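You operate a simulated robot arm through the tools that you are given. There is no shell and no other tool. Be economical: measure what you need, move in short steps, check, and stop when the job is done.

The job below is to be done with a simulated robot arm. You get a single attempt, and the scene is never put back.

TASK
Unpeg the hamper and set the flask and blue cup on the bed.
Fine: both lids stay open. Set down upright: flask, what you pick out.
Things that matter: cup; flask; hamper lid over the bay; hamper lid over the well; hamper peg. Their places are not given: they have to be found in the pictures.

It is judged by the outcome, as a careful person would: the job done as asked, and still so three seconds after it is handed in. It fails if anything else is knocked over, pushed out of place, dropped, spilled or broken. Lids that push on must go on centred and level and be pressed home; caps that screw on are set level and turned clockwise until they are tight.

THE ROBOT
A 7-joint arm with a two-finger parallel gripper, fixed in place. Base frame: the origin is at the foot of the arm, x ahead of it, y to its left, z up. Units: cm, rad, N and s.
With the tool pointing down near the work surface it reaches from about 30 to 78 cm from the base axis. Its first joint turns from -2.897 to 2.897 rad. Payload 3.91 kg.
The tool frame sits at the grasp point between the pads (the TCP): z along the fingers, y along the line on which they close. The tips reach 3 cm beyond it. The gripper opens to 11 cm. The fingers are 2 cm wide and 1 cm thick; the gripper's body (4.8 by 11.2 cm) begins 5.5 cm behind the TCP.
Orientation is that of the tool frame in the base frame, as a unit quaternion [w, x, y, z]. With the fingers straight down and closing along the base's y, the tool's x points along the base's -x, its y along +y and its z along -z.

THE INTERFACE
- The arm moves only by the tool send_rows. Its argument "moves" is a list of rows, each a list of 3 entries, a list of its own where there are three numbers: the shift along the tool's x, y, z in mm, then the turn, a rotation vector about the tool's x, y, z in rad, then the gripper command, from -1 (shut) to 1 (fully open), values between in proportion. In form: [[[dx, dy, dz], [rx, ry, rz], grip], ...]. A call has 1 to 20 rows; each row is the pose to reach, as a shift and turn from the pose commanded when the call began, along the tool's axes at that moment. Each row takes 0.2 s and may step no farther than 5 cm and 0.15 rad from the row before; otherwise, or with a gripper value out of range, the whole call is refused. A pose out of reach is approached as far as the arm can. The call stops where the force on the tool passes 40 N (or 10 N more than at its start, if that is more) or the arm is blocked; 0.2 s more then pass. The fingers move at their own pace (about 15.3 cm/s each) and stop on an object; they squeeze with about 22 N. The grip force told is the motor's: it shows also when the fingers shut on nothing. Time passes only in rows, and 0.2 s behind the last, so rows that repeat a pose let the fingers close. It gives the time, the measured TCP pose, the force on the tool (base axes), the opening and the grip force at its end, in the units of the frame above (readings bear some noise), with the torque about the TCP (base axes, N m) and any sound that the robot's microphone picked up.
- Cameras (640 x 400 px; columns grow to the right, rows downward): "scene" is fixed at [40.5, -64.76, 151.52]; the picture's right is [1.00, 0.04, 0.00], its down [0.02, -0.45, -0.89] and it looks along [-0.04, 0.89, -0.45] (base axes); focal length 349 px, centre (320, 200). "wrist" rides on the gripper at [7.7, 0.7, -11.4] in the tool frame; the picture's right is [-0.09, 1.00, 0.00], its down [-0.80, -0.07, -0.59] and it looks along [-0.59, -0.05, 0.80] (tool axes); focal length 270 px, centre (320, 200).
- camera(camera): a new picture of that camera. The clock stands still meanwhile.
- slide_trunk(by): slides the trunk up (or, below 0, down) by that many cm; the arm rides with it, the base frame stays. It gives what a move gives, with no picture.
- locate(camera, pixels): for up to 12 pixels [column, row] of the newest picture of that camera ("zoom" is the newest enlarged one), the place [x, y, z] in the base frame of the surface seen there, good to about 0.3 cm, but the place of the scene camera against the robot may be out by one fixed shift of up to 1.2 cm in any direction. The clock stands still meanwhile.
- zoom(camera, box): a new picture of the part [left, top, right, bottom] of that camera's present view, enlarged. The clock stands still meanwhile.
- finish_job(): hands the job in; it is judged then, once.

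Keep the steps short. Do not move on a guess: measure, check each grasp and each placing, and mend mistakes. In all there are 80 turns and 34 pictures (those below and enlarged ones count). Leave the gripper open and the arm clear of the work at the hand-in unless told otherwise, and finish with a single line.

The tools are called after "Emit:" as a command line: name --argument value ..., lists and objects as JSON in quotes. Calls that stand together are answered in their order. send_rows: Moves the arm, as the interface text tells. Its arguments: {"type":"object","properties":{"moves":{"type":"array","items":{"type":"array"}}},"required":["moves"]} The other tools are called the same way: slide_trunk (by) slides the trunk up or down; camera (camera) takes a picture; locate (camera, pixels) gives the place of the surface under pixels of a picture; zoom (camera, box) takes an enlarged picture of a part of a camera's view; finish_job () hands the job in.

At the start:

```text
clock: 0.0
tcp_pos: [32.98, 40.91, 122.56]
ee_rot: [0.001, 0.0, 1.0, 0.0]
contact_force: [-0.4, -0.2, -0.3]
wrist_torque: [0.0, -0.02, 0.02]
gripper_width: 11.0
grip_force: 0.0
trunk travel left (down, up): [-55.0, 6.0]
```

scene: 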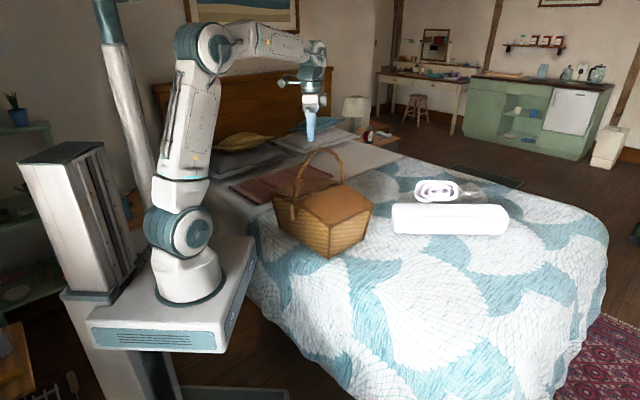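
wrist: 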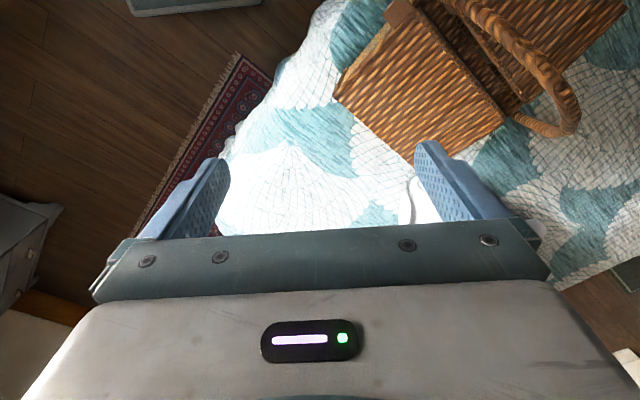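

I see a wicker hamper on the bed around pixel (320,210). I'll enlarge it to find the lids and the peg.

Emit:
zoom --camera "scene" --box '[250, 140, 394, 266]'

Emit:
zoom --camera "wrist" --box '[320, 0, 640, 200]'

```text
3.17 times, centred on (322, 203) of scene
```

zoom: 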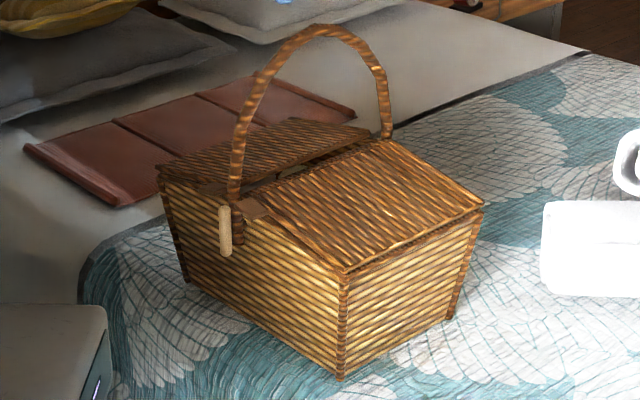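

```text
2.00 times, centred on (480, 100) of wrist
```

zoom: 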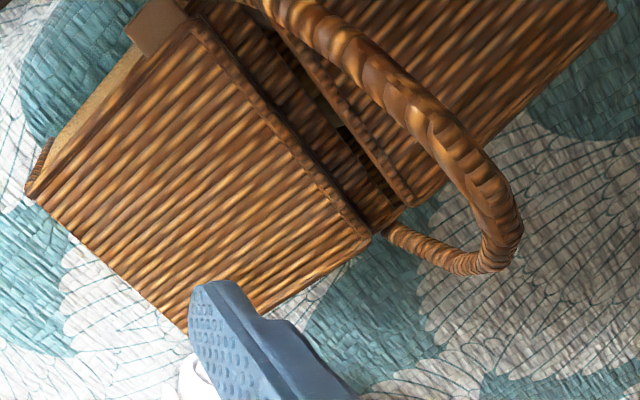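

The peg seems to be at the near-left side, about scene pixel (292,212). I'll zoom in tight there and measure the hamper's corners.

Emit:
zoom --camera "scene" --box '[264, 180, 344, 230]'

Emit:
locate --camera "scene" --pixels '[[271, 193], [313, 179], [329, 224], [373, 205], [298, 202], [342, 186], [323, 149], [328, 257], [362, 239], [281, 230], [345, 262], [292, 212]]'

```text
8.00 times, centred on (304, 205) of scene
```

zoom: 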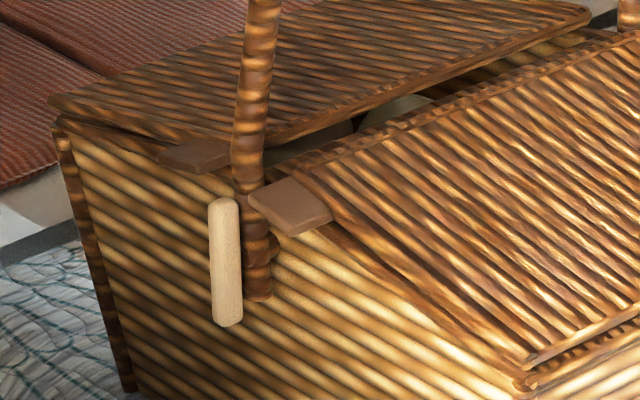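

```text
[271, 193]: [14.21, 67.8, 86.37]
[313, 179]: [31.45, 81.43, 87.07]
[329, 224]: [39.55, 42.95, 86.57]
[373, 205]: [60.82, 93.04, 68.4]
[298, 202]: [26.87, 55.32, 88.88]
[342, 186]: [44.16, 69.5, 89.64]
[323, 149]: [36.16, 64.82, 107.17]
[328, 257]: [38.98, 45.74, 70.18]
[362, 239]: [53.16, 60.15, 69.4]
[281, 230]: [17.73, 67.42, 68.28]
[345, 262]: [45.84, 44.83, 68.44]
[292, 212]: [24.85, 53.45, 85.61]
```

The bed surface is at about z 68 and the hamper is turned about 45°. The peg is the pale dowel on the face toward the robot, near (25,53.5,85). I'll check the arm foot's height, then move the wrist camera off to the base side, turned 45°, to look at that face.

Emit:
locate --camera "scene" --pixels '[[187, 300], [225, 300], [255, 240], [270, 250], [285, 215], [292, 207], [292, 218], [300, 205], [287, 199]]'

Emit:
send_rows --moves '[[[35, 13, 0], [0, 0, -0.14], 1], [[70, 26, 0], [0, 0, -0.28], 1], [[105, 39, 0], [0, 0, -0.42], 1], [[140, 52, 0], [0, 0, -0.56], 1], [[175, 65, 0], [0, 0, -0.7], 1], [[175, 65, 40], [0, 0, -0.785], 1], [[175, 65, 80], [0, 0, -0.785], 1], [[175, 65, 80], [0, 0, -0.785], 1]]'

```text
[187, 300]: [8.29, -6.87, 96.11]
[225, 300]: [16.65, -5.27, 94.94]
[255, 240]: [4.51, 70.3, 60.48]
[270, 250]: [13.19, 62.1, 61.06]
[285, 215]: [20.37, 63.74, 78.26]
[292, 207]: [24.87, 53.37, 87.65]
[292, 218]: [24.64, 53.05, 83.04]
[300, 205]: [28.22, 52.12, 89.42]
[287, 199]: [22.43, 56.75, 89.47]
```

```text
clock: 1.8
tcp_pos: [15.31, 47.36, 114.59]
ee_rot: [0.0, -0.383, 0.924, 0.0]
contact_force: [0.2, -0.1, 0.3]
wrist_torque: [0.02, 0.02, 0.03]
gripper_width: 11.01
grip_force: 0.1
trunk travel left (down, up): [-55.0, 6.0]
```

The arm foot is at about z 96, so I'll slide the trunk down 16 cm to bring the wrist camera level with the peg, then look.

Emit:
slide_trunk --by -16

Emit:
camera --camera "wrist"

```text
clock: 3.6
tcp_pos: [15.37, 47.36, 98.55]
ee_rot: [0.0, -0.382, 0.924, 0.0]
contact_force: [0.0, 0.7, -0.3]
wrist_torque: [-0.01, 0.0, 0.04]
gripper_width: 11.01
grip_force: 0.0
trunk travel left (down, up): [-39.0, 22.0]
```

```text
28 pictures are left
```

wrist: 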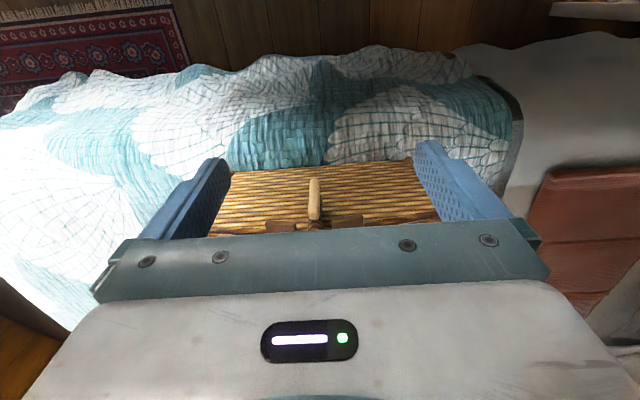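

The peg shows between the fingers at about (314,200), with the picture's down being up in the world. I'll enlarge and measure it.

Emit:
zoom --camera "wrist" --box '[264, 165, 368, 235]'

Emit:
locate --camera "wrist" --pixels '[[314, 180], [314, 190], [314, 200], [314, 210], [314, 219], [280, 224], [348, 220], [290, 200], [340, 200], [232, 175], [410, 165], [314, 228]]'

```text
5.71 times, centred on (316, 200) of wrist
```

zoom: 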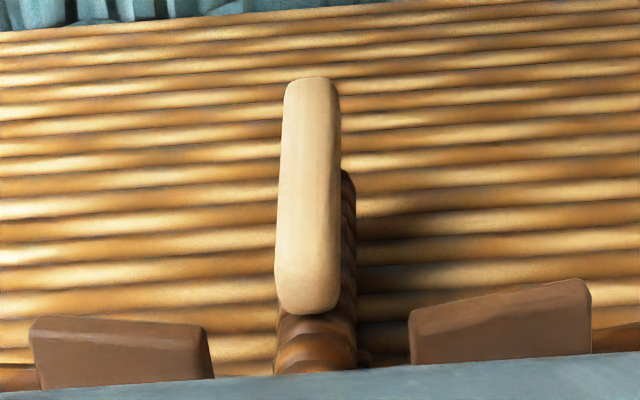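

```text
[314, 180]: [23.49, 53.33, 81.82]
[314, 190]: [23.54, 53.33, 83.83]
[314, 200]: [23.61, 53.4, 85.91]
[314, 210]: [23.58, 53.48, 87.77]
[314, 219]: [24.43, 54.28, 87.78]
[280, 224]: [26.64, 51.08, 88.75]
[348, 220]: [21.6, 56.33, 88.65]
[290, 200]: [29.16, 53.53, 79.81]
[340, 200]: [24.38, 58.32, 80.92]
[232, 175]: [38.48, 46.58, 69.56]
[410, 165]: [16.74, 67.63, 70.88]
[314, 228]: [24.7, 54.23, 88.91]
```

The peg is an upright bar (z about 81–88, front at (23.55,53.4)) standing off the face in front of the handle's foot. Before touching it I need to know how it's fixed, so I'll enlarge the scene view more.

Emit:
zoom --camera "scene" --box '[280, 196, 312, 222]'

```text
15.38 times, centred on (296, 209) of scene
```

zoom: 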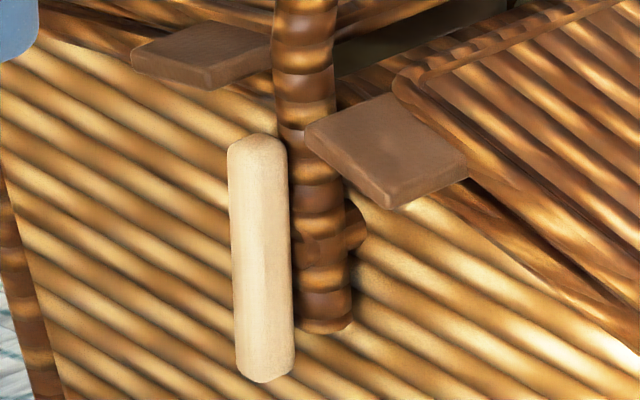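

The peg bar sits outside the handle's foot, and a short axle joins the foot to the wall. A lid tab on each side makes a straight-down grasp too tight. I'll turn the hand level, so the fingers point at the face and the camera is under the hand. That also gives a view from below. I'll rotate in place at this safe distance, drawn back slightly.

Emit:
send_rows --moves '[[[20, 0, 0], [0, -0.14, 0], 1], [[40, 0, 0], [0, -0.28, 0], 1], [[40, 0, 0], [0, -0.42, 0], 1], [[40, 0, 0], [0, -0.56, 0], 1], [[40, 0, 0], [0, -0.7, 0], 1], [[40, 0, 0], [0, -0.84, 0], 1], [[40, 0, 0], [0, -0.98, 0], 1], [[40, 0, 0], [0, -1.12, 0], 1], [[40, 0, 0], [0, -1.26, 0], 1], [[40, 0, 0], [0, -1.4, 0], 1], [[40, 0, 0], [0, -1.52, 0], 1], [[40, 0, 0], [0, -1.52, 0], 1]]'

Emit:
camera --camera "wrist"

Emit:
camera --camera "scene"

```text
clock: 6.2
tcp_pos: [12.35, 44.47, 98.6]
ee_rot: [0.637, -0.277, 0.669, 0.263]
contact_force: [-0.2, 0.5, 0.5]
wrist_torque: [-0.01, -0.02, -0.02]
gripper_width: 11.03
grip_force: 0.1
trunk travel left (down, up): [-39.0, 22.0]
```

```text
25 pictures are left
```

wrist: 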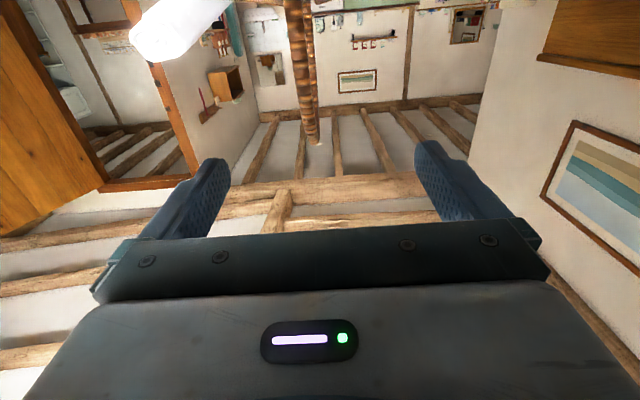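

```text
24 pictures are left
```

scene: 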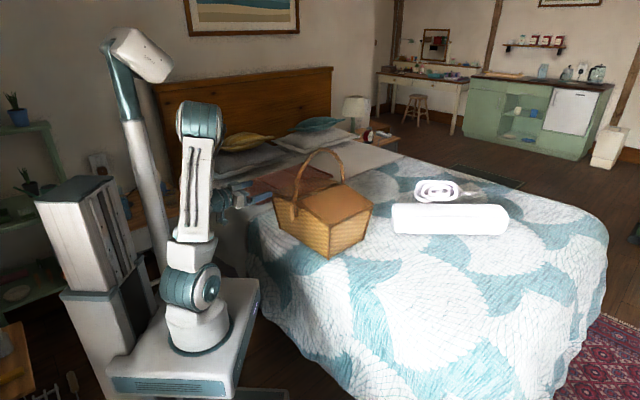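

The hand is level and clear. I'll check the gap between the robot's platform and the bed edge before lowering the trunk.

Emit:
locate --camera "scene" --pixels '[[256, 288], [236, 380], [275, 320], [290, 335], [252, 240], [262, 300], [320, 365], [450, 215], [430, 188], [340, 330]]'

```text
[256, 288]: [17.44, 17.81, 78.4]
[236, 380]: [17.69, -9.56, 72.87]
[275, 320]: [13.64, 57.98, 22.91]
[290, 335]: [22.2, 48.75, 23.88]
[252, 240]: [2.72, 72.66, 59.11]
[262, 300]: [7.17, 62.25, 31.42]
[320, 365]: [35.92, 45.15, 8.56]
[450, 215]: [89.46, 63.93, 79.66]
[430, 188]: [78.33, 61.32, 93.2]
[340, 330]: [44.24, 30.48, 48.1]
```

Plenty of clearance. I'll slide the trunk down 14 cm, to hand height z ≈ 84.6, and look at the peg from there.

Emit:
slide_trunk --by -14

Emit:
camera --camera "wrist"

```text
clock: 7.9
tcp_pos: [12.47, 44.44, 84.57]
ee_rot: [0.637, -0.277, 0.67, 0.264]
contact_force: [0.5, -0.3, 0.7]
wrist_torque: [0.02, 0.01, -0.03]
gripper_width: 11.02
grip_force: 0.1
trunk travel left (down, up): [-25.0, 36.0]
```

```text
23 pictures are left
```

wrist: 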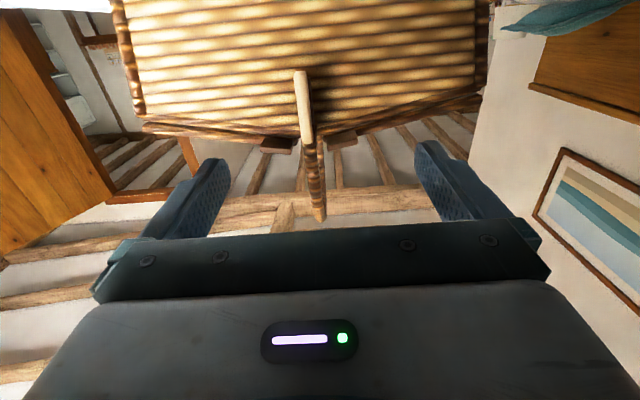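

The hand is level with the peg, and I'm seeing the peg from below at about (303,105). I'll enlarge and measure it.

Emit:
zoom --camera "wrist" --box '[250, 55, 360, 165]'

Emit:
locate --camera "wrist" --pixels '[[300, 73], [301, 85], [303, 100], [305, 115], [307, 132], [278, 145], [342, 139], [315, 160], [310, 90], [270, 100]]'

```text
3.64 times, centred on (305, 110) of wrist
```

zoom: 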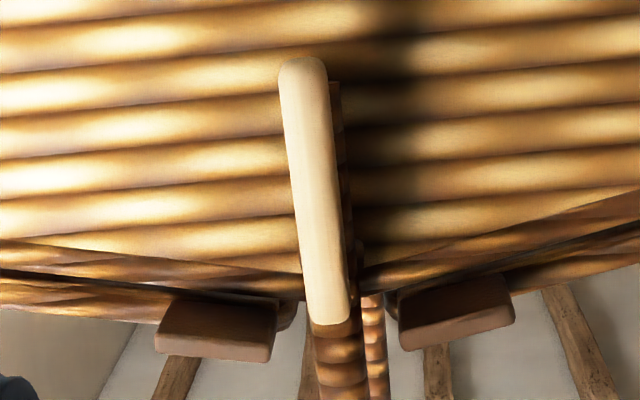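

```text
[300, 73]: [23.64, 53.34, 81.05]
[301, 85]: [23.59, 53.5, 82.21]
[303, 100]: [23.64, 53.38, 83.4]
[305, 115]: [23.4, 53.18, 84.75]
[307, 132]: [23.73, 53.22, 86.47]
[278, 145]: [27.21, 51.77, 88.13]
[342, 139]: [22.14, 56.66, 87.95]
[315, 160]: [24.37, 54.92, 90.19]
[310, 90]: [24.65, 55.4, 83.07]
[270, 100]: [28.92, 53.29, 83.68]
```

The peg's centre is at about (24.0,53.8,84.2), with its ends at z 80.8 and 87.5. I'll shift 1.5 cm sideways to line up, then go forward 13.5 cm so the peg sits between the finger ends, with the gripper half open.

Emit:
send_rows --moves '[[[0, -15, 30], [0, 0, 0], 0.0], [[-2, -15, 70], [0, 0, 0], -0.2], [[-3, -15, 100], [0, 0, 0], -0.2], [[-4, -15, 120], [0, 0, 0], -0.2], [[-4, -15, 135], [0, 0, 0], -0.2], [[-4, -15, 135], [0, 0, 0], -0.2]]'

Emit:
camera --camera "wrist"

```text
clock: 9.3
tcp_pos: [23.23, 52.88, 84.27]
ee_rot: [0.636, -0.277, 0.67, 0.263]
contact_force: [-0.8, 0.5, 0.1]
wrist_torque: [-0.01, 0.03, -0.04]
gripper_width: 4.41
grip_force: 0.1
trunk travel left (down, up): [-25.0, 36.0]
```

```text
21 pictures are left
```

wrist: 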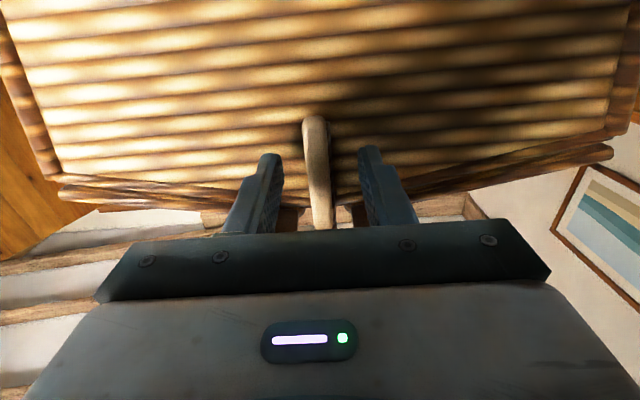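

The peg sits centred between the finger ends at (318,170). I'll close on it and hold still.

Emit:
send_rows --moves '[[[0, 0, 0], [0, 0, 0], -0.6], [[0, 0, 0], [0, 0, 0], -1], [[0, 0, 0], [0, 0, 0], -1], [[0, 0, 0], [0, 0, 0], -1]]'

```text
clock: 10.3
tcp_pos: [23.13, 52.75, 84.34]
ee_rot: [0.637, -0.277, 0.67, 0.264]
contact_force: [1.6, -1.0, -0.3]
wrist_torque: [0.06, 0.01, 0.01]
gripper_width: 1.36
grip_force: 22.0
trunk travel left (down, up): [-25.0, 36.0]
```

I have the peg, at a width of 1.36 cm. I'll test with a gentle 5 mm pull straight out and read the force.

Emit:
send_rows --moves '[[[0, 0, -2], [0, 0, 0], -1], [[0, 0, -5], [0, 0, 0], -1], [[0, 0, -5], [0, 0, 0], -1]]'

```text
clock: 11.1
tcp_pos: [22.82, 52.63, 84.22]
ee_rot: [0.636, -0.277, 0.671, 0.262]
contact_force: [8.1, 7.7, 0.9]
wrist_torque: [-0.04, 0.02, -0.12]
gripper_width: 1.36
grip_force: 21.6
trunk travel left (down, up): [-25.0, 36.0]
```

It moved about 3 mm against 11 N, which could be friction or a hard stop. I'll pull 5 mm more and see whether the force levels off or climbs.

Emit:
send_rows --moves '[[[0, 0, -3], [0, 0, 0], -1], [[0, 0, -5], [0, 0, 0], -1], [[0, 0, -5], [0, 0, 0], -1]]'

Emit:
zoom --camera "scene" --box '[264, 180, 344, 230]'

```text
clock: 11.9
tcp_pos: [22.47, 52.27, 84.33]
ee_rot: [0.637, -0.277, 0.67, 0.263]
contact_force: [8.5, 8.0, 0.5]
wrist_torque: [0.01, -0.03, -0.16]
gripper_width: 1.36
grip_force: 22.0
trunk travel left (down, up): [-25.0, 36.0]
```

```text
8.00 times, centred on (304, 205) of scene
```

zoom: 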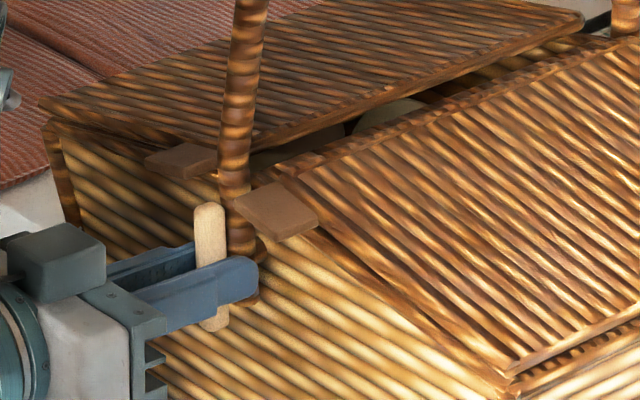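

The hamper itself slid about 6–8 mm with the peg: the tabs and corner shifted in the view. So the peg doesn't pull straight out. I'll push the hamper back to where it was, then test turning the peg.

Emit:
send_rows --moves '[[[0, 0, 3], [0, 0, 0], -1], [[0, 0, 6], [0, 0, 0], -1], [[0, 0, 9], [0, 0, 0], -1], [[0, 0, 11], [0, 0, 0], -1], [[0, 0, 11], [0, 0, 0], -1]]'

Emit:
zoom --camera "scene" --box '[264, 180, 344, 230]'

```text
clock: 13.1
tcp_pos: [23.11, 52.97, 84.24]
ee_rot: [0.636, -0.277, 0.67, 0.263]
contact_force: [-5.9, -8.0, -0.8]
wrist_torque: [-0.11, 0.12, -0.14]
gripper_width: 1.37
grip_force: 21.8
trunk travel left (down, up): [-25.0, 36.0]
```

```text
8.00 times, centred on (304, 205) of scene
```

zoom: 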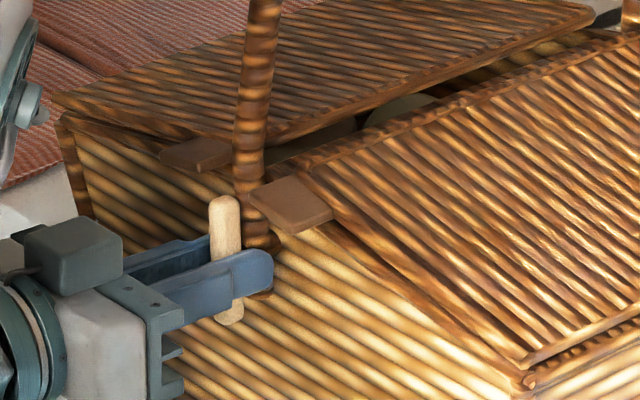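

The hamper is back where it was: the tab is at (290,205) and the corner at (525,370), as before. Now I'll ease the push and test a small turn about the hand's axis.

Emit:
send_rows --moves '[[[0, 0, -2], [0, 0, 0], -1], [[0, 0, -2], [0, 0, 0.07], -1], [[0, 0, -2], [0, 0, 0.14], -1], [[0, 0, -2], [0, 0, 0.14], -1]]'

```text
clock: 14.1
tcp_pos: [23.06, 52.86, 84.35]
ee_rot: [0.616, -0.229, 0.687, 0.309]
contact_force: [-4.3, 1.7, 2.4]
wrist_torque: [-0.12, 0.0, 0.04]
gripper_width: 1.35
grip_force: 21.9
trunk travel left (down, up): [-25.0, 36.0]
```

The peg turns with almost no torque (0.1 N m). I'll keep turning the same way toward a quarter turn, watching for a stop.

Emit:
send_rows --moves '[[[0, 0, 0], [0, 0, 0.12], -1], [[0, 0, 0], [0, 0, 0.24], -1], [[0, 0, 0], [0, 0, 0.36], -1], [[0, 0, 0], [0, 0, 0.48], -1], [[0, 0, 0], [0, 0, 0.6], -1], [[0, 0, 0], [0, 0, 0.6], -1]]'

Emit:
zoom --camera "scene" --box '[264, 180, 344, 230]'

```text
clock: 15.5
tcp_pos: [22.89, 52.79, 84.36]
ee_rot: [0.497, -0.016, 0.724, 0.478]
contact_force: [-13.7, 3.9, 6.5]
wrist_torque: [-0.01, 0.2, 0.75]
gripper_width: 1.35
grip_force: 21.7
trunk travel left (down, up): [-25.0, 36.0]
```

```text
8.00 times, centred on (304, 205) of scene
```

zoom: 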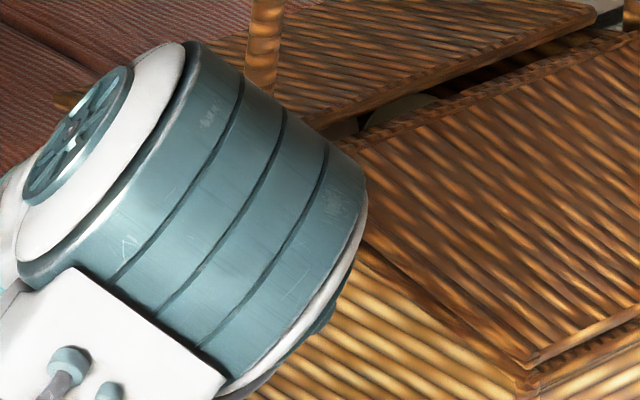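

The turn continues but side force has risen to about 14 N, and part of the arm has swung near the hamper. I'll look at both views before going on.

Emit:
camera --camera "scene"

Emit:
camera --camera "wrist"

```text
17 pictures are left
```

scene: 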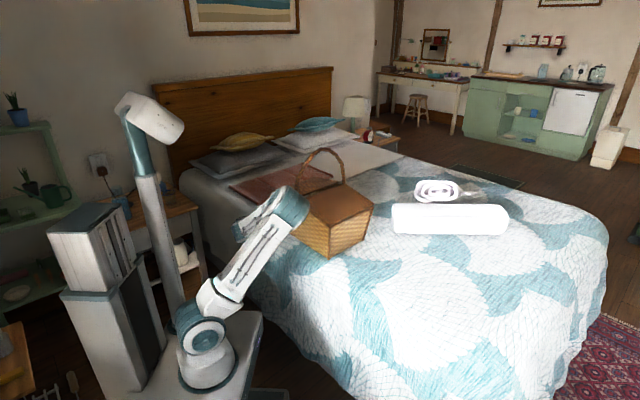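

```text
16 pictures are left
```

wrist: 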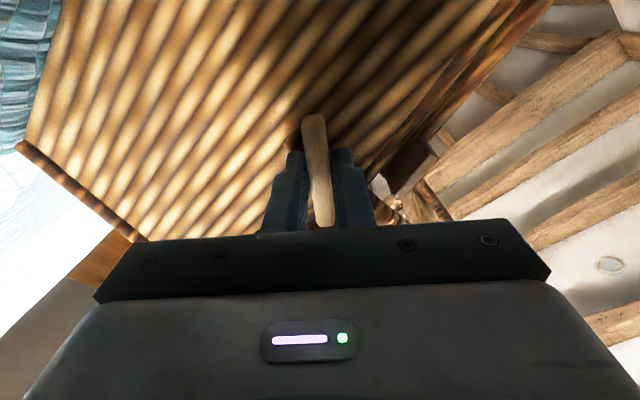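

The peg has tilted with the hand, so it's a turn-button, but turning this way swings the elbow down toward the hamper. I'll turn back to upright and a little past, then check the elbow before turning the other way.

Emit:
send_rows --moves '[[[0, 0, 0], [0, 0, -0.12], -1], [[0, 0, 0], [0, 0, -0.24], -1], [[0, 0, 0], [0, 0, -0.36], -1], [[0, 0, 0], [0, 0, -0.48], -1], [[0, 0, 0], [0, 0, -0.6], -1], [[0, 0, 0], [0, 0, -0.74], -1], [[0, 0, 0], [0, 0, -0.88], -1], [[0, 0, 0], [0, 0, -1.02], -1], [[0, 0, 0], [0, 0, -1.02], -1]]'

Emit:
camera --camera "scene"

```text
clock: 17.5
tcp_pos: [23.12, 52.82, 84.35]
ee_rot: [0.668, -0.368, 0.625, 0.17]
contact_force: [4.6, -3.4, 0.4]
wrist_torque: [0.32, 0.45, -0.38]
gripper_width: 1.72
grip_force: 22.3
trunk travel left (down, up): [-25.0, 36.0]
```

```text
15 pictures are left
```

scene: 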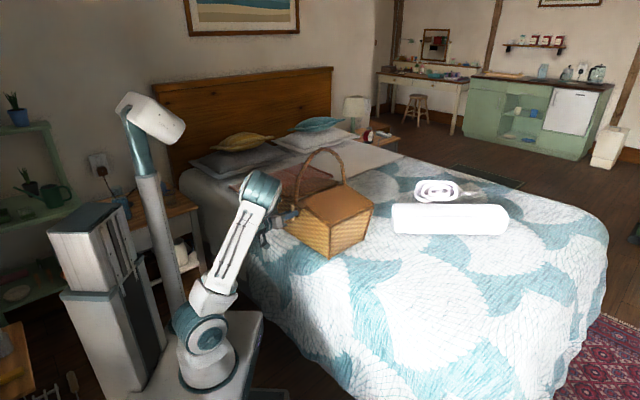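

Turning this way the peg hits a stop at upright: the fingers twisted on it, with width 1.72 and torque 0.55 N m. So it only turns clockwise as seen from outside. I'll turn it part way in that direction by grip, to about 0.65 rad, where the forces were still mild. Then I'll release it and push it the rest of the way.

Emit:
send_rows --moves '[[[0, 0, 0], [0, 0, 0.14], -1], [[0, 0, 0], [0, 0, 0.28], -1], [[0, 0, 0], [0, 0, 0.42], -1], [[0, 0, 0], [0, 0, 0.56], -1], [[0, 0, 0], [0, 0, 0.7], -1], [[0, 0, 0], [0, 0, 0.82], -1], [[0, 0, 0], [0, 0, 0.94], -1], [[0, 0, 0], [0, 0, 0.94], -1]]'

```text
clock: 19.3
tcp_pos: [22.87, 52.81, 84.14]
ee_rot: [0.516, -0.046, 0.723, 0.457]
contact_force: [-6.4, 6.8, 2.1]
wrist_torque: [-0.11, 0.13, 0.57]
gripper_width: 1.37
grip_force: 21.9
trunk travel left (down, up): [-25.0, 36.0]
```

The peg turned about 0.66 rad with light forces. I'll open, back off 5 cm, turn the hand back to level and look at the peg.

Emit:
send_rows --moves '[[[0, 0, 0], [0, 0, 0], -0.5], [[0, 0, 0], [0, 0, 0], -0.3], [[0, 0, -25], [0, 0, 0], -0.3], [[0, 0, -50], [0, 0, 0], -0.3], [[0, 0, -60], [0, 0, -0.14], -0.3], [[0, 0, -60], [0, 0, -0.28], -0.3], [[0, 0, -60], [0, 0, -0.42], -0.3], [[0, 0, -60], [0, 0, -0.55], -0.3], [[0, 0, -60], [0, 0, -0.66], -0.3], [[0, 0, -60], [0, 0, -0.66], -1]]'

Emit:
camera --camera "wrist"

```text
clock: 21.5
tcp_pos: [18.86, 48.62, 84.59]
ee_rot: [0.637, -0.278, 0.669, 0.263]
contact_force: [0.3, 0.1, -0.1]
wrist_torque: [0.0, 0.04, 0.0]
gripper_width: 0.0
grip_force: 21.8
trunk travel left (down, up): [-25.0, 36.0]
```

```text
14 pictures are left
```

wrist: 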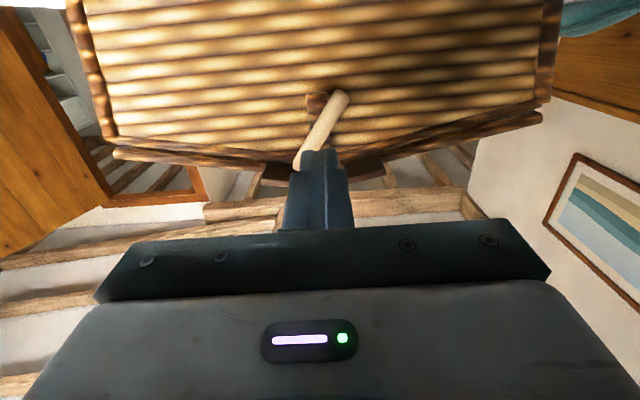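

The peg rests tilted: its lower end is at (340,97), the left side as seen from outside. I'll bring the shut fingers under that lower half, then sweep up and left to bring it level.

Emit:
send_rows --moves '[[[20, 1, 0], [0, 0, 0], -1], [[39, 1, 0], [0, 0, 0], -1], [[39, 1, 25], [0, 0, 0], -1], [[39, 1, 47], [0, 0, 0], -1], [[35, 4, 47], [0, 0, 0], -1], [[31, 8, 47], [0, 0, 0], -1], [[27, 12, 47], [0, 0, 0], -1], [[23, 16, 47], [0, 0, 0], -1], [[19, 20, 47], [0, 0, 0], -1], [[19, 20, 47], [0, 0, 0], -1]]'

Emit:
camera --camera "wrist"

```text
clock: 23.7
tcp_pos: [20.69, 53.31, 82.49]
ee_rot: [0.637, -0.277, 0.669, 0.264]
contact_force: [1.0, 0.0, -0.4]
wrist_torque: [0.05, -0.01, -0.06]
gripper_width: 0.0
grip_force: 22.0
trunk travel left (down, up): [-25.0, 36.0]
```

```text
13 pictures are left
```

wrist: 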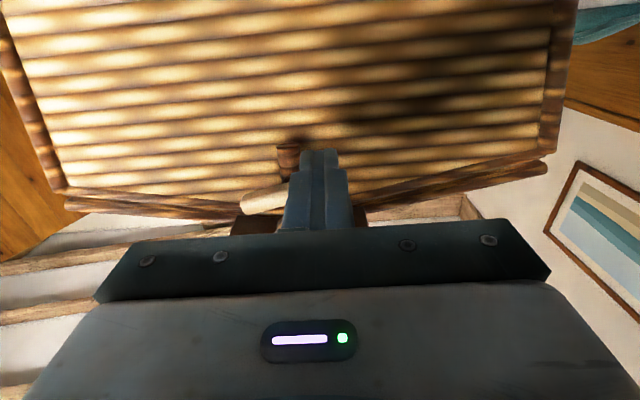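

The peg is nearly level now: its other end shows at (265,200) and slopes only slightly. I'll push up 4 mm more to finish the quarter turn and feel for a stop.

Emit:
send_rows --moves '[[[-2, 4, 0], [0, 0, 0], -1], [[-4, 4, 0], [0, 0, 0], -1], [[-5, 4, 0], [0, 0, 0], -1], [[-5, 4, 0], [0, 0, 0], -1]]'

Emit:
send_rows --moves '[[[12, 0, 0], [0, 0, 0], -1], [[12, 0, -50], [0, 0, 0], -1], [[0, 0, -90], [0, 0, 0], -0.5], [[0, 0, -90], [0, 0, 0], 0]]'

Emit:
camera --camera "wrist"

```text
clock: 24.7
tcp_pos: [20.39, 53.66, 83.01]
ee_rot: [0.636, -0.278, 0.67, 0.264]
contact_force: [0.8, -0.2, -0.5]
wrist_torque: [0.02, -0.01, 0.01]
gripper_width: 0.01
grip_force: 22.1
trunk travel left (down, up): [-25.0, 36.0]
```

```text
clock: 25.7
tcp_pos: [14.22, 47.17, 83.39]
ee_rot: [0.637, -0.277, 0.67, 0.263]
contact_force: [-1.1, -0.1, -1.2]
wrist_torque: [0.0, 0.0, -0.01]
gripper_width: 5.5
grip_force: 0.0
trunk travel left (down, up): [-25.0, 36.0]
```

```text
12 pictures are left
```

wrist: 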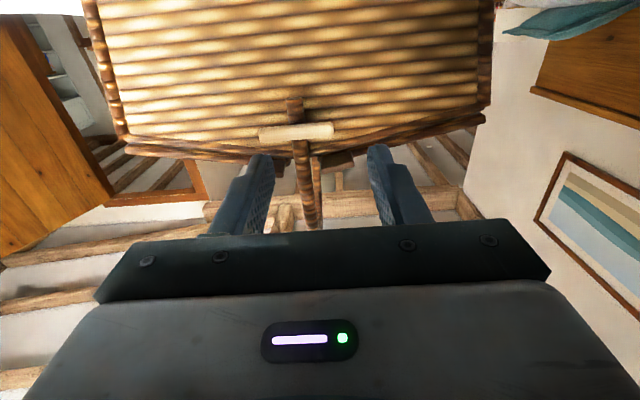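

The peg is now level, a full quarter turn from upright. Next is the lids: each has a tab beside the handle. I'll put the shut fingertips under the right-hand tab (3.7 cm right of the pivot, underside at z ≈ 88, above the peg) and lift slightly to see whether the lid is free.

Emit:
send_rows --moves '[[[-18, -30, 0], [0, 0, 0], -0.6], [[-30, -59, 0], [0, 0, 0], -1], [[-31, -59, 40], [0, 0, 0], -1], [[-33, -59, 80], [0, 0, 0], -1], [[-35, -59, 111], [0, 0, 0], -1], [[-45, -59, 111], [0, 0, 0], -1], [[-60, -58, 111], [0, 0, 0], -1], [[-75, -56, 111], [0, 0, 0], -1], [[-75, -56, 111], [0, 0, 0], -1]]'

Emit:
camera --camera "scene"

```text
clock: 27.7
tcp_pos: [26.14, 51.32, 90.32]
ee_rot: [0.636, -0.277, 0.67, 0.263]
contact_force: [-0.6, 0.4, -0.4]
wrist_torque: [0.0, 0.02, -0.02]
gripper_width: 0.0
grip_force: 21.8
trunk travel left (down, up): [-25.0, 36.0]
```

```text
11 pictures are left
```

scene: 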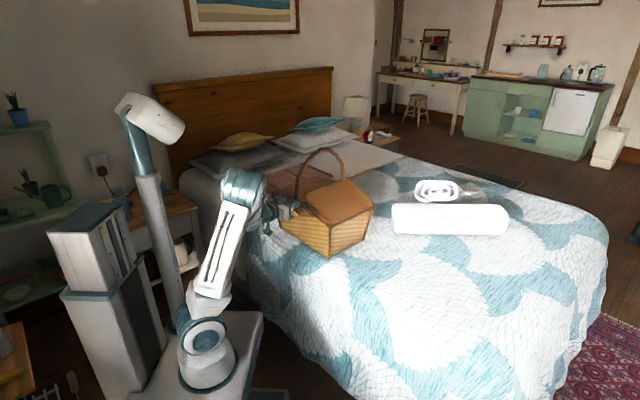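

The right lid is free and rising with little force. It hinges at its outer end. I'll follow the arc to carry it just past upright.

Emit:
send_rows --moves '[[[-20, -17, 0], [0, 0, 0], -1], [[-35, -27, 0], [0, 0, 0], -1], [[-50, -37, 0], [0, 0, 0], -1], [[-63, -50, 0], [0, 0, 0], -1], [[-75, -64, 0], [0, 0, 0], -1], [[-84, -80, 0], [0, 0, 0], -1], [[-92, -96, 0], [0, 0, 0], -1], [[-97, -114, 0], [0, 0, 0], -1], [[-100, -132, 0], [0, 0, 0], -1], [[-100, -145, 0], [0, 0, 0], -1], [[-100, -157, 0], [0, 0, 0], -1], [[-100, -157, 0], [0, 0, 0], -1]]'

Emit:
camera --camera "scene"

```text
clock: 30.3
tcp_pos: [37.53, 40.61, 100.36]
ee_rot: [0.637, -0.277, 0.67, 0.263]
contact_force: [-3.0, -4.3, -1.3]
wrist_torque: [0.01, 0.0, -0.03]
gripper_width: 0.0
grip_force: 21.2
trunk travel left (down, up): [-25.0, 36.0]
```

```text
10 pictures are left
```

scene: 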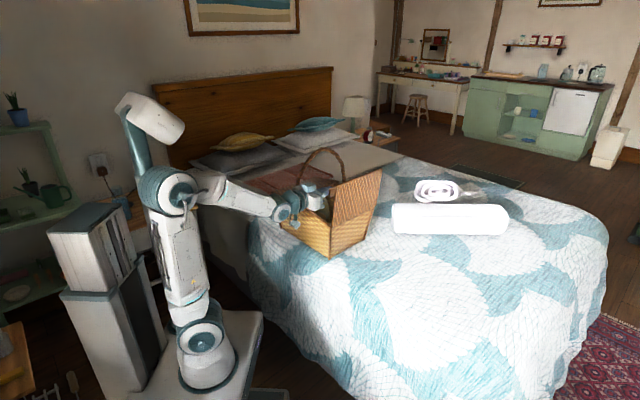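

The right lid stands up. I'll nudge it a little further to feel whether it has passed its balance or reached its stop, then look close.

Emit:
send_rows --moves '[[[2, -12, 0], [0, 0, 0], -1], [[4, -22, 0], [0, 0, 0], -1], [[4, -22, 0], [0, 0, 0], -1]]'

Emit:
zoom --camera "scene" --box '[250, 140, 394, 266]'

```text
clock: 31.1
tcp_pos: [39.05, 39.11, 100.04]
ee_rot: [0.637, -0.277, 0.669, 0.264]
contact_force: [-0.8, -1.8, 1.7]
wrist_torque: [0.07, -0.04, -0.03]
gripper_width: 0.02
grip_force: 21.8
out of reach, approached as far as the arm can: row 2
trunk travel left (down, up): [-25.0, 36.0]
```

```text
3.17 times, centred on (322, 203) of scene
```

zoom: 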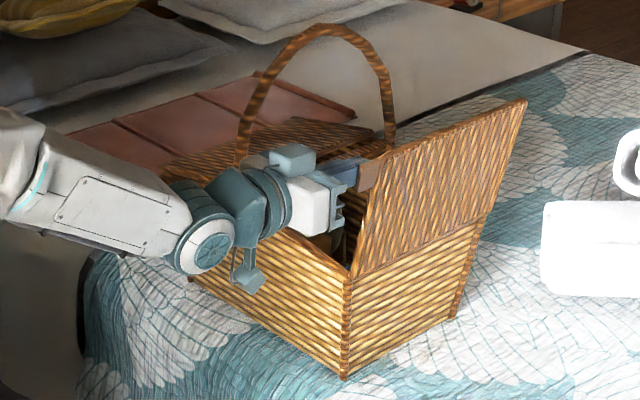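

The right lid leans well past upright, about 105°. I'll withdraw straight back, cross to the left outside the tabs, and slide the shut fingers under the left tab.

Emit:
send_rows --moves '[[[0, 0, -45], [0, 0, 0], -1], [[0, 0, -93], [0, 0, 0], -1], [[15, 45, -93], [0, 0, 0], -1], [[35, 90, -93], [0, 0, 0], -1], [[55, 135, -93], [0, 0, 0], -1], [[75, 180, -93], [0, 0, 0], -1], [[95, 222, -93], [0, 0, 0], -1], [[120, 246, -93], [0, 0, 0], -1], [[136, 246, -93], [0, 0, 0], -1], [[136, 246, -60], [0, 0, 0], -1], [[136, 246, -25], [0, 0, 0], -1], [[136, 246, -8], [0, 0, 0], -1], [[136, 246, -8], [0, 0, 0], -1]]'

```text
clock: 33.9
tcp_pos: [20.73, 55.23, 86.25]
ee_rot: [0.636, -0.278, 0.67, 0.264]
contact_force: [-0.4, -0.2, 1.0]
wrist_torque: [0.0, -0.01, -0.02]
gripper_width: 0.0
grip_force: 21.9
trunk travel left (down, up): [-25.0, 36.0]
```

I'm under the left tab with no contact force. I'll lift the left lid along the mirrored arc.

Emit:
send_rows --moves '[[[-5, 0, 6], [0, 0, 0], -1], [[-20, 3, 6], [0, 0, 0], -1], [[-37, 8, 6], [0, 0, 0], -1], [[-60, 17, 6], [0, 0, 0], -1], [[-76, 26, 6], [0, 0, 0], -1], [[-91, 36, 6], [0, 0, 0], -1], [[-104, 49, 6], [0, 0, 0], -1], [[-115, 63, 6], [0, 0, 0], -1], [[-124, 79, 6], [0, 0, 0], -1], [[-132, 96, 6], [0, 0, 0], -1], [[-137, 114, 6], [0, 0, 0], -1], [[-140, 132, 6], [0, 0, 0], -1], [[-140, 145, 6], [0, 0, 0], -1], [[-140, 156, 6], [0, 0, 0], -1], [[-138, 168, 6], [0, 0, 0], -1], [[-137, 178, 6], [0, 0, 0], -1], [[-137, 178, 6], [0, 0, 0], -1]]'

Emit:
camera --camera "scene"

```text
clock: 37.5
tcp_pos: [9.01, 69.0, 100.01]
ee_rot: [0.637, -0.277, 0.669, 0.263]
contact_force: [0.0, 0.0, 0.2]
wrist_torque: [-0.03, -0.01, -0.01]
gripper_width: 0.0
grip_force: 22.0
trunk travel left (down, up): [-25.0, 36.0]
```

```text
8 pictures are left
```

scene: 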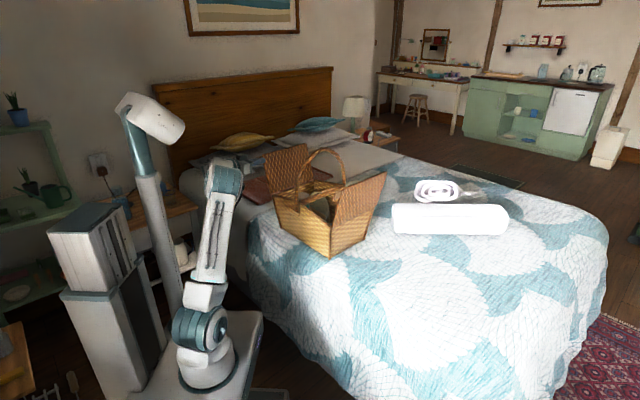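

Both lids stand open by themselves. I'll withdraw, move back to the middle, and point the hand down again in front of the hamper, with the camera looking in.

Emit:
send_rows --moves '[[[0, 0, -48], [0, 0, 0], -1], [[0, 0, -95], [0, 0, 0], -1], [[-15, -45, -95], [0, 0.14, 0], -1], [[-30, -90, -95], [0, 0.28, 0], -0.5], [[-45, -135, -95], [0, 0.42, 0], 0], [[-58, -180, -95], [0, 0.56, 0], 0.5], [[-58, -213, -95], [0, 0.7, 0], 1], [[-58, -213, -95], [0, 0.84, 0], 1], [[-58, -213, -95], [0, 0.98, 0], 1], [[-58, -213, -95], [0, 1.12, 0], 1], [[-58, -213, -95], [0, 1.26, 0], 1], [[-58, -213, -95], [0, 1.4, 0], 1], [[-58, -213, -80], [0, 1.52, 0], 1], [[-58, -213, -42], [0, 1.52, 0], 1], [[-58, -213, -42], [0, 1.52, 0], 1]]'

Emit:
camera --camera "wrist"

Emit:
zoom --camera "scene" --box '[256, 136, 400, 262]'

```text
clock: 40.7
tcp_pos: [21.33, 51.21, 106.14]
ee_rot: [-0.001, -0.383, 0.924, 0.0]
contact_force: [-0.6, 0.9, -0.4]
wrist_torque: [-0.02, 0.01, 0.01]
gripper_width: 11.02
grip_force: 0.0
trunk travel left (down, up): [-25.0, 36.0]
```

```text
7 pictures are left
```

wrist: 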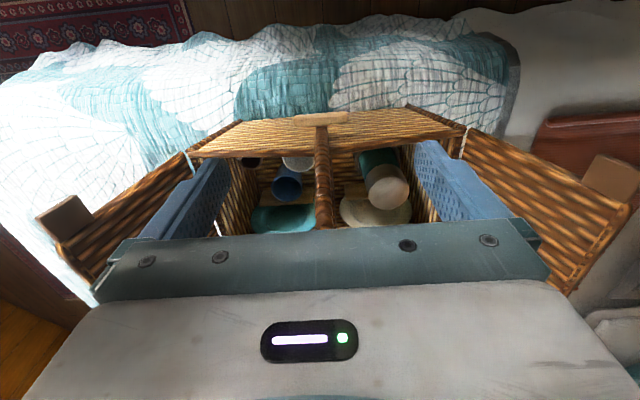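

```text
3.17 times, centred on (328, 199) of scene
```

zoom: 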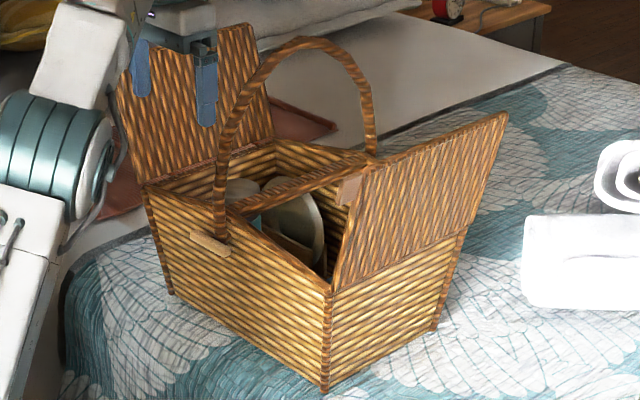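

The wrist view shows a blue cup near (287,182), other cups beside it, and a green flask with a pale cap near (383,175). I'll enlarge that part.

Emit:
zoom --camera "wrist" --box '[228, 140, 428, 240]'

Emit:
locate --camera "wrist" --pixels '[[285, 190], [287, 178], [275, 178], [300, 180], [297, 163], [250, 162], [390, 190], [375, 160], [370, 175], [388, 172], [290, 215], [375, 212]]'

```text
3.20 times, centred on (328, 190) of wrist
```

zoom: 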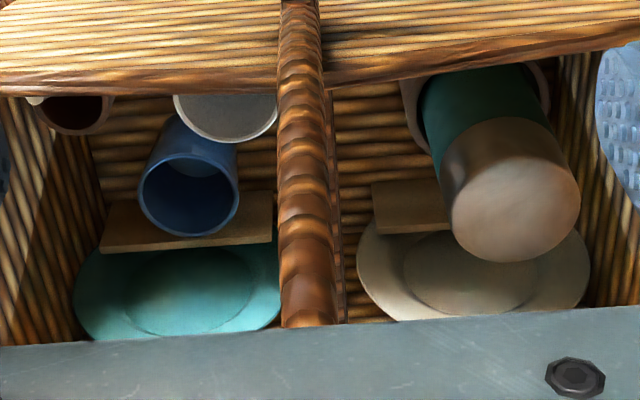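

```text
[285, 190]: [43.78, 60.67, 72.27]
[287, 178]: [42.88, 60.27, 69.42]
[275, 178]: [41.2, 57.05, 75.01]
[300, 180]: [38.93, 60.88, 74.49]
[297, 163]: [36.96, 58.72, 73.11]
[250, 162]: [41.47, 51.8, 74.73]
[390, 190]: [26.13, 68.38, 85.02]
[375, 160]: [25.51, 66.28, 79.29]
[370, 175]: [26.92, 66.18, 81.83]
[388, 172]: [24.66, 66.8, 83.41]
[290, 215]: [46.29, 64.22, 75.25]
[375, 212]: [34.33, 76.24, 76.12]
```

The flask stands upright in the left half, with its cap top at z ≈ 85. The blue cup stands in the right half, with a white cup behind it and a wooden slat beside it. I'll measure rim edges, neighbours, and the bed spots to the right of the hamper.

Emit:
locate --camera "wrist" --pixels '[[372, 193], [406, 193], [386, 206], [389, 186], [272.5, 187], [302, 185], [286, 200], [289, 175.5], [298, 182.5], [264, 202], [312, 199], [287, 205]]'

Emit:
locate --camera "zoom" --pixels '[[225, 139], [180, 105], [272, 125], [105, 115], [190, 240], [110, 245], [265, 205], [405, 120], [548, 90], [410, 210], [190, 226], [175, 155]]'

Emit:
locate --camera "scene" --pixels '[[375, 275], [385, 260], [395, 250], [380, 290], [400, 270], [370, 300], [350, 285], [410, 255], [385, 275]]'

```text
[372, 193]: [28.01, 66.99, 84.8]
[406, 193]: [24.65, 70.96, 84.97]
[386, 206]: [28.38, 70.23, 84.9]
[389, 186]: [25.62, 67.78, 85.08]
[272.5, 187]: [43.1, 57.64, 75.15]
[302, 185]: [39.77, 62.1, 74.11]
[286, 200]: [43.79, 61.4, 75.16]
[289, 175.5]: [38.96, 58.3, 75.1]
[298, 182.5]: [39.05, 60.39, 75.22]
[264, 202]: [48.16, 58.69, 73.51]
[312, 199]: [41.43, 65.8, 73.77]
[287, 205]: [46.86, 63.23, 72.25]
```

```text
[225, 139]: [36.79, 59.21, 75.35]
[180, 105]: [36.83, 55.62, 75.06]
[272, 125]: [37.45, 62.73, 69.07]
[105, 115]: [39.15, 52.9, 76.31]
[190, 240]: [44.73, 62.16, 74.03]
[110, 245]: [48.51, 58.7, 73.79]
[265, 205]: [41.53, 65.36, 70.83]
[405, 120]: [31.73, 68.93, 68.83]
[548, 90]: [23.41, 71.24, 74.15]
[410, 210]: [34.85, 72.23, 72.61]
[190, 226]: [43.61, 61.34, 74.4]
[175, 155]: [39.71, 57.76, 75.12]
```

```text
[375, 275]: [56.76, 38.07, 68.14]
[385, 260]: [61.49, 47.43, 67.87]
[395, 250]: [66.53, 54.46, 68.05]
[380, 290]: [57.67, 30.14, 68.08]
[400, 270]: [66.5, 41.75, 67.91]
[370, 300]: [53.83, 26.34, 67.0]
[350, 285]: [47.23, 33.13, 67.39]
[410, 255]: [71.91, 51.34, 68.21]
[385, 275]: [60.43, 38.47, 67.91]
```

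Measured positions:
- **Flask:** axis about (26.3, 68.8), top z 85, diameter about 5.4.
- **Blue cup:** centre about (41.5, 59.8), rim z 75.1, diameter about 5.5.
- **Bed:** free and flat (z ≈ 68) around (57–61, 32–44).

First the flask. I'll move above it with the fingers 8 cm apart and the hand leaning 20° toward the base, so the wrist clears the handle.

Emit:
send_rows --moves '[[[0, 45, 0], [0, -0.1, 0], 0.45], [[0, 89, 0], [0, -0.2, 0], 0.45], [[-45, 89, 0], [0, -0.3, 0], 0.45], [[-90, 89, 0], [0, -0.35, 0], 0.45], [[-130, 89, 0], [0, -0.35, 0], 0.45], [[-159, 89, 0], [0, -0.35, 0], 0.45], [[-159, 89, 45], [0, -0.35, 0], 0.45], [[-159, 89, 90], [0, -0.35, 0], 0.45], [[-159, 89, 120], [0, -0.35, 0], 0.45], [[-159, 89, 120], [0, -0.35, 0], 0.45]]'

Emit:
camera --camera "wrist"

```text
clock: 42.9
tcp_pos: [26.15, 68.63, 93.93]
ee_rot: [0.16, -0.377, 0.91, 0.067]
contact_force: [0.6, 0.3, -0.1]
wrist_torque: [-0.04, -0.03, -0.01]
gripper_width: 7.99
grip_force: 0.0
out of reach, approached as far as the arm can: row 4, 5, 6, 7, 8
trunk travel left (down, up): [-25.0, 36.0]
```

```text
4 pictures are left
```

wrist: 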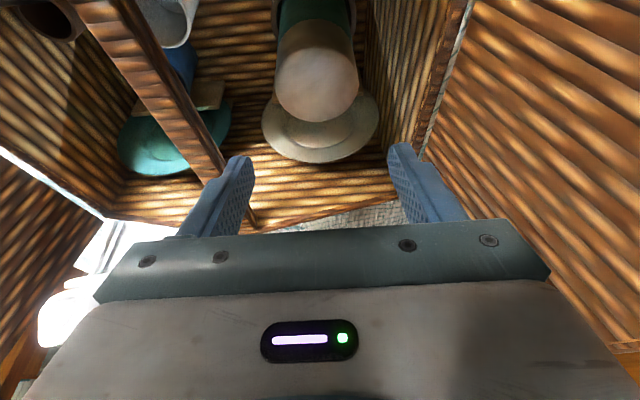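

I'm above the flask at z 93.9. Its cap shows at about (318,85). I'll re-measure it from this nearer view.

Emit:
locate --camera "wrist" --pixels '[[278, 85], [355, 85], [318, 118], [318, 60], [318, 85], [318, 40], [312, 22], [318, 15], [275, 15], [352, 15]]'

```text
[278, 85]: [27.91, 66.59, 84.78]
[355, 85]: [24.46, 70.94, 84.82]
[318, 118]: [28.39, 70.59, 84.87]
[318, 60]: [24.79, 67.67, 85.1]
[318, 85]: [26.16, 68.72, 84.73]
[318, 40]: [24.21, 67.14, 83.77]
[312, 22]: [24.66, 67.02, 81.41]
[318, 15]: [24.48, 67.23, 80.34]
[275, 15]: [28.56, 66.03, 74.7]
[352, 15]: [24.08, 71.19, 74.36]
```

The flask's centre is at (26.3,68.9) and I'm within 3 mm of it. I'll descend straight down 12.6 cm to z ≈ 81.3.

Emit:
send_rows --moves '[[[10, 0, 31], [0, 0, 0], 0.45], [[20, 0, 60], [0, 0, 0], 0.45], [[30, 0, 90], [0, 0, 0], 0.45], [[36, 0, 105], [0, 0, 0], 0.45], [[40, 0, 119], [0, 0, 0], 0.45], [[40, 0, 119], [0, 0, 0], 0.45]]'

```text
clock: 44.3
tcp_pos: [26.4, 68.9, 81.48]
ee_rot: [0.16, -0.376, 0.91, 0.066]
contact_force: [-0.1, 0.5, 0.0]
wrist_torque: [0.0, 0.03, 0.01]
gripper_width: 7.97
grip_force: 0.1
trunk travel left (down, up): [-25.0, 36.0]
```

At (26.4,68.9,81.5) with no contact. I'll close on the flask, then raise it 1 cm as a test.

Emit:
send_rows --moves '[[[0, 0, 0], [0, 0, 0], 0], [[0, 0, 0], [0, 0, 0], -0.5], [[0, 0, 0], [0, 0, 0], -1], [[0, 0, 0], [0, 0, 0], -1], [[0, 0, 0], [0, 0, 0], -1], [[-2, 0, -5], [0, 0, 0], -1], [[-4, 0, -10], [0, 0, 0], -1], [[-4, 0, -10], [0, 0, 0], -1]]'

```text
clock: 46.1
tcp_pos: [26.5, 68.91, 82.46]
ee_rot: [0.161, -0.377, 0.91, 0.067]
contact_force: [-0.3, -0.2, -4.5]
wrist_torque: [-0.01, -0.02, 0.0]
gripper_width: 6.18
grip_force: 21.9
trunk travel left (down, up): [-25.0, 36.0]
```

I have the flask: width 6.2, weight 4.5 N, rising freely. I'll lift it out with the trunk, 23 cm straight up.

Emit:
slide_trunk --by 23

```text
clock: 48.5
tcp_pos: [26.37, 68.88, 105.51]
ee_rot: [0.16, -0.377, 0.91, 0.066]
contact_force: [-0.1, -0.3, -4.1]
wrist_torque: [-0.02, -0.01, 0.02]
gripper_width: 6.13
grip_force: 22.1
trunk travel left (down, up): [-48.0, 13.0]
```

The flask is out and still held. I'll carry it outward 19 cm, clear of the hamper, then 40 cm to the right along the hamper's front.

Emit:
send_rows --moves '[[[36, 0, -13], [0, 0, 0], -1], [[72, 0, -26], [0, 0, 0], -1], [[108, 0, -39], [0, 0, 0], -1], [[144, 0, -52], [0, 0, 0], -1], [[178, 0, -65], [0, 0, 0], -1], [[178, -40, -65], [0, 0, 0], -1], [[178, -85, -65], [0, 0, 0], -1], [[178, -130, -65], [0, 0, 0], -1], [[178, -175, -65], [0, 0, 0], -1], [[178, -220, -65], [0, 0, 0], -1], [[178, -265, -65], [0, 0, 0], -1], [[178, -310, -65], [0, 0, 0], -1], [[178, -355, -65], [0, 0, 0], -1], [[178, -400, -65], [0, 0, 0], -1], [[178, -407, -65], [0, 0, 0], -1]]'

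```text
clock: 51.7
tcp_pos: [41.98, 26.69, 105.53]
ee_rot: [0.16, -0.377, 0.91, 0.067]
contact_force: [1.1, 0.1, -3.8]
wrist_torque: [0.01, 0.05, 0.03]
gripper_width: 6.14
grip_force: 21.8
trunk travel left (down, up): [-48.0, 13.0]
```

Now I'll move inward 21.5 cm over the clear bed to about (57,42), then look.

Emit:
send_rows --moves '[[[-40, 0, 15], [0, 0, 0], -1], [[-80, 0, 30], [0, 0, 0], -1], [[-120, 0, 44], [0, 0, 0], -1], [[-160, 0, 59], [0, 0, 0], -1], [[-202, 0, 74], [0, 0, 0], -1], [[-202, 0, 74], [0, 0, 0], -1]]'

Emit:
camera --camera "scene"

```text
clock: 53.1
tcp_pos: [57.13, 41.89, 105.7]
ee_rot: [0.16, -0.377, 0.91, 0.067]
contact_force: [-0.4, -0.1, -3.5]
wrist_torque: [-0.02, 0.01, 0.01]
gripper_width: 6.15
grip_force: 22.3
trunk travel left (down, up): [-48.0, 13.0]
```

```text
3 pictures are left
```

scene: 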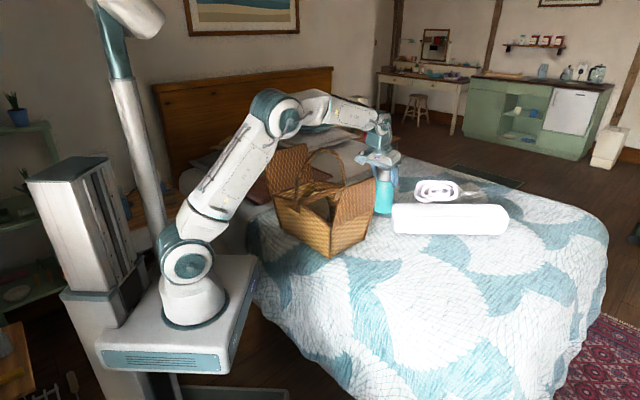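

The flask hangs clear to the right of the hamper. I'll locate its bottom edge and the bed spot below it.

Emit:
locate --camera "scene" --pixels '[[383, 211], [385, 190], [383, 178], [372, 265], [375, 268], [382, 268], [376, 275], [365, 265]]'

```text
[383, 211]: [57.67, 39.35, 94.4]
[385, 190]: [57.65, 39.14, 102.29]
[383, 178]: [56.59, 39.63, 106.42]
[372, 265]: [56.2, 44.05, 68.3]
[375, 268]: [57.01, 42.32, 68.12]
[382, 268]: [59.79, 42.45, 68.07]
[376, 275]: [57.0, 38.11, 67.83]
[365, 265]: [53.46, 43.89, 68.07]
```

The flask's base is about 12.3 cm below the TCP, so it should touch at TCP z ≈ 80.4. I'll lower the trunk 23 cm, then feel for the bed.

Emit:
slide_trunk --by -23

Emit:
send_rows --moves '[[[2, 0, 6], [0, 0, 0], -1], [[5, 0, 14], [0, 0, 0], -1], [[6, 0, 17], [0, 0, 0], -1], [[6, 0, 17], [0, 0, 0], -1]]'

```text
clock: 55.5
tcp_pos: [57.0, 41.87, 82.56]
ee_rot: [0.16, -0.376, 0.91, 0.066]
contact_force: [-0.2, -0.4, -3.9]
wrist_torque: [-0.03, -0.02, 0.02]
gripper_width: 6.12
grip_force: 22.3
trunk travel left (down, up): [-25.0, 36.0]
```

```text
clock: 56.5
tcp_pos: [57.19, 41.73, 80.72]
ee_rot: [0.16, -0.377, 0.91, 0.066]
contact_force: [-0.4, -0.9, -4.3]
wrist_torque: [0.0, 0.01, 0.01]
gripper_width: 6.15
grip_force: 21.6
trunk travel left (down, up): [-25.0, 36.0]
```

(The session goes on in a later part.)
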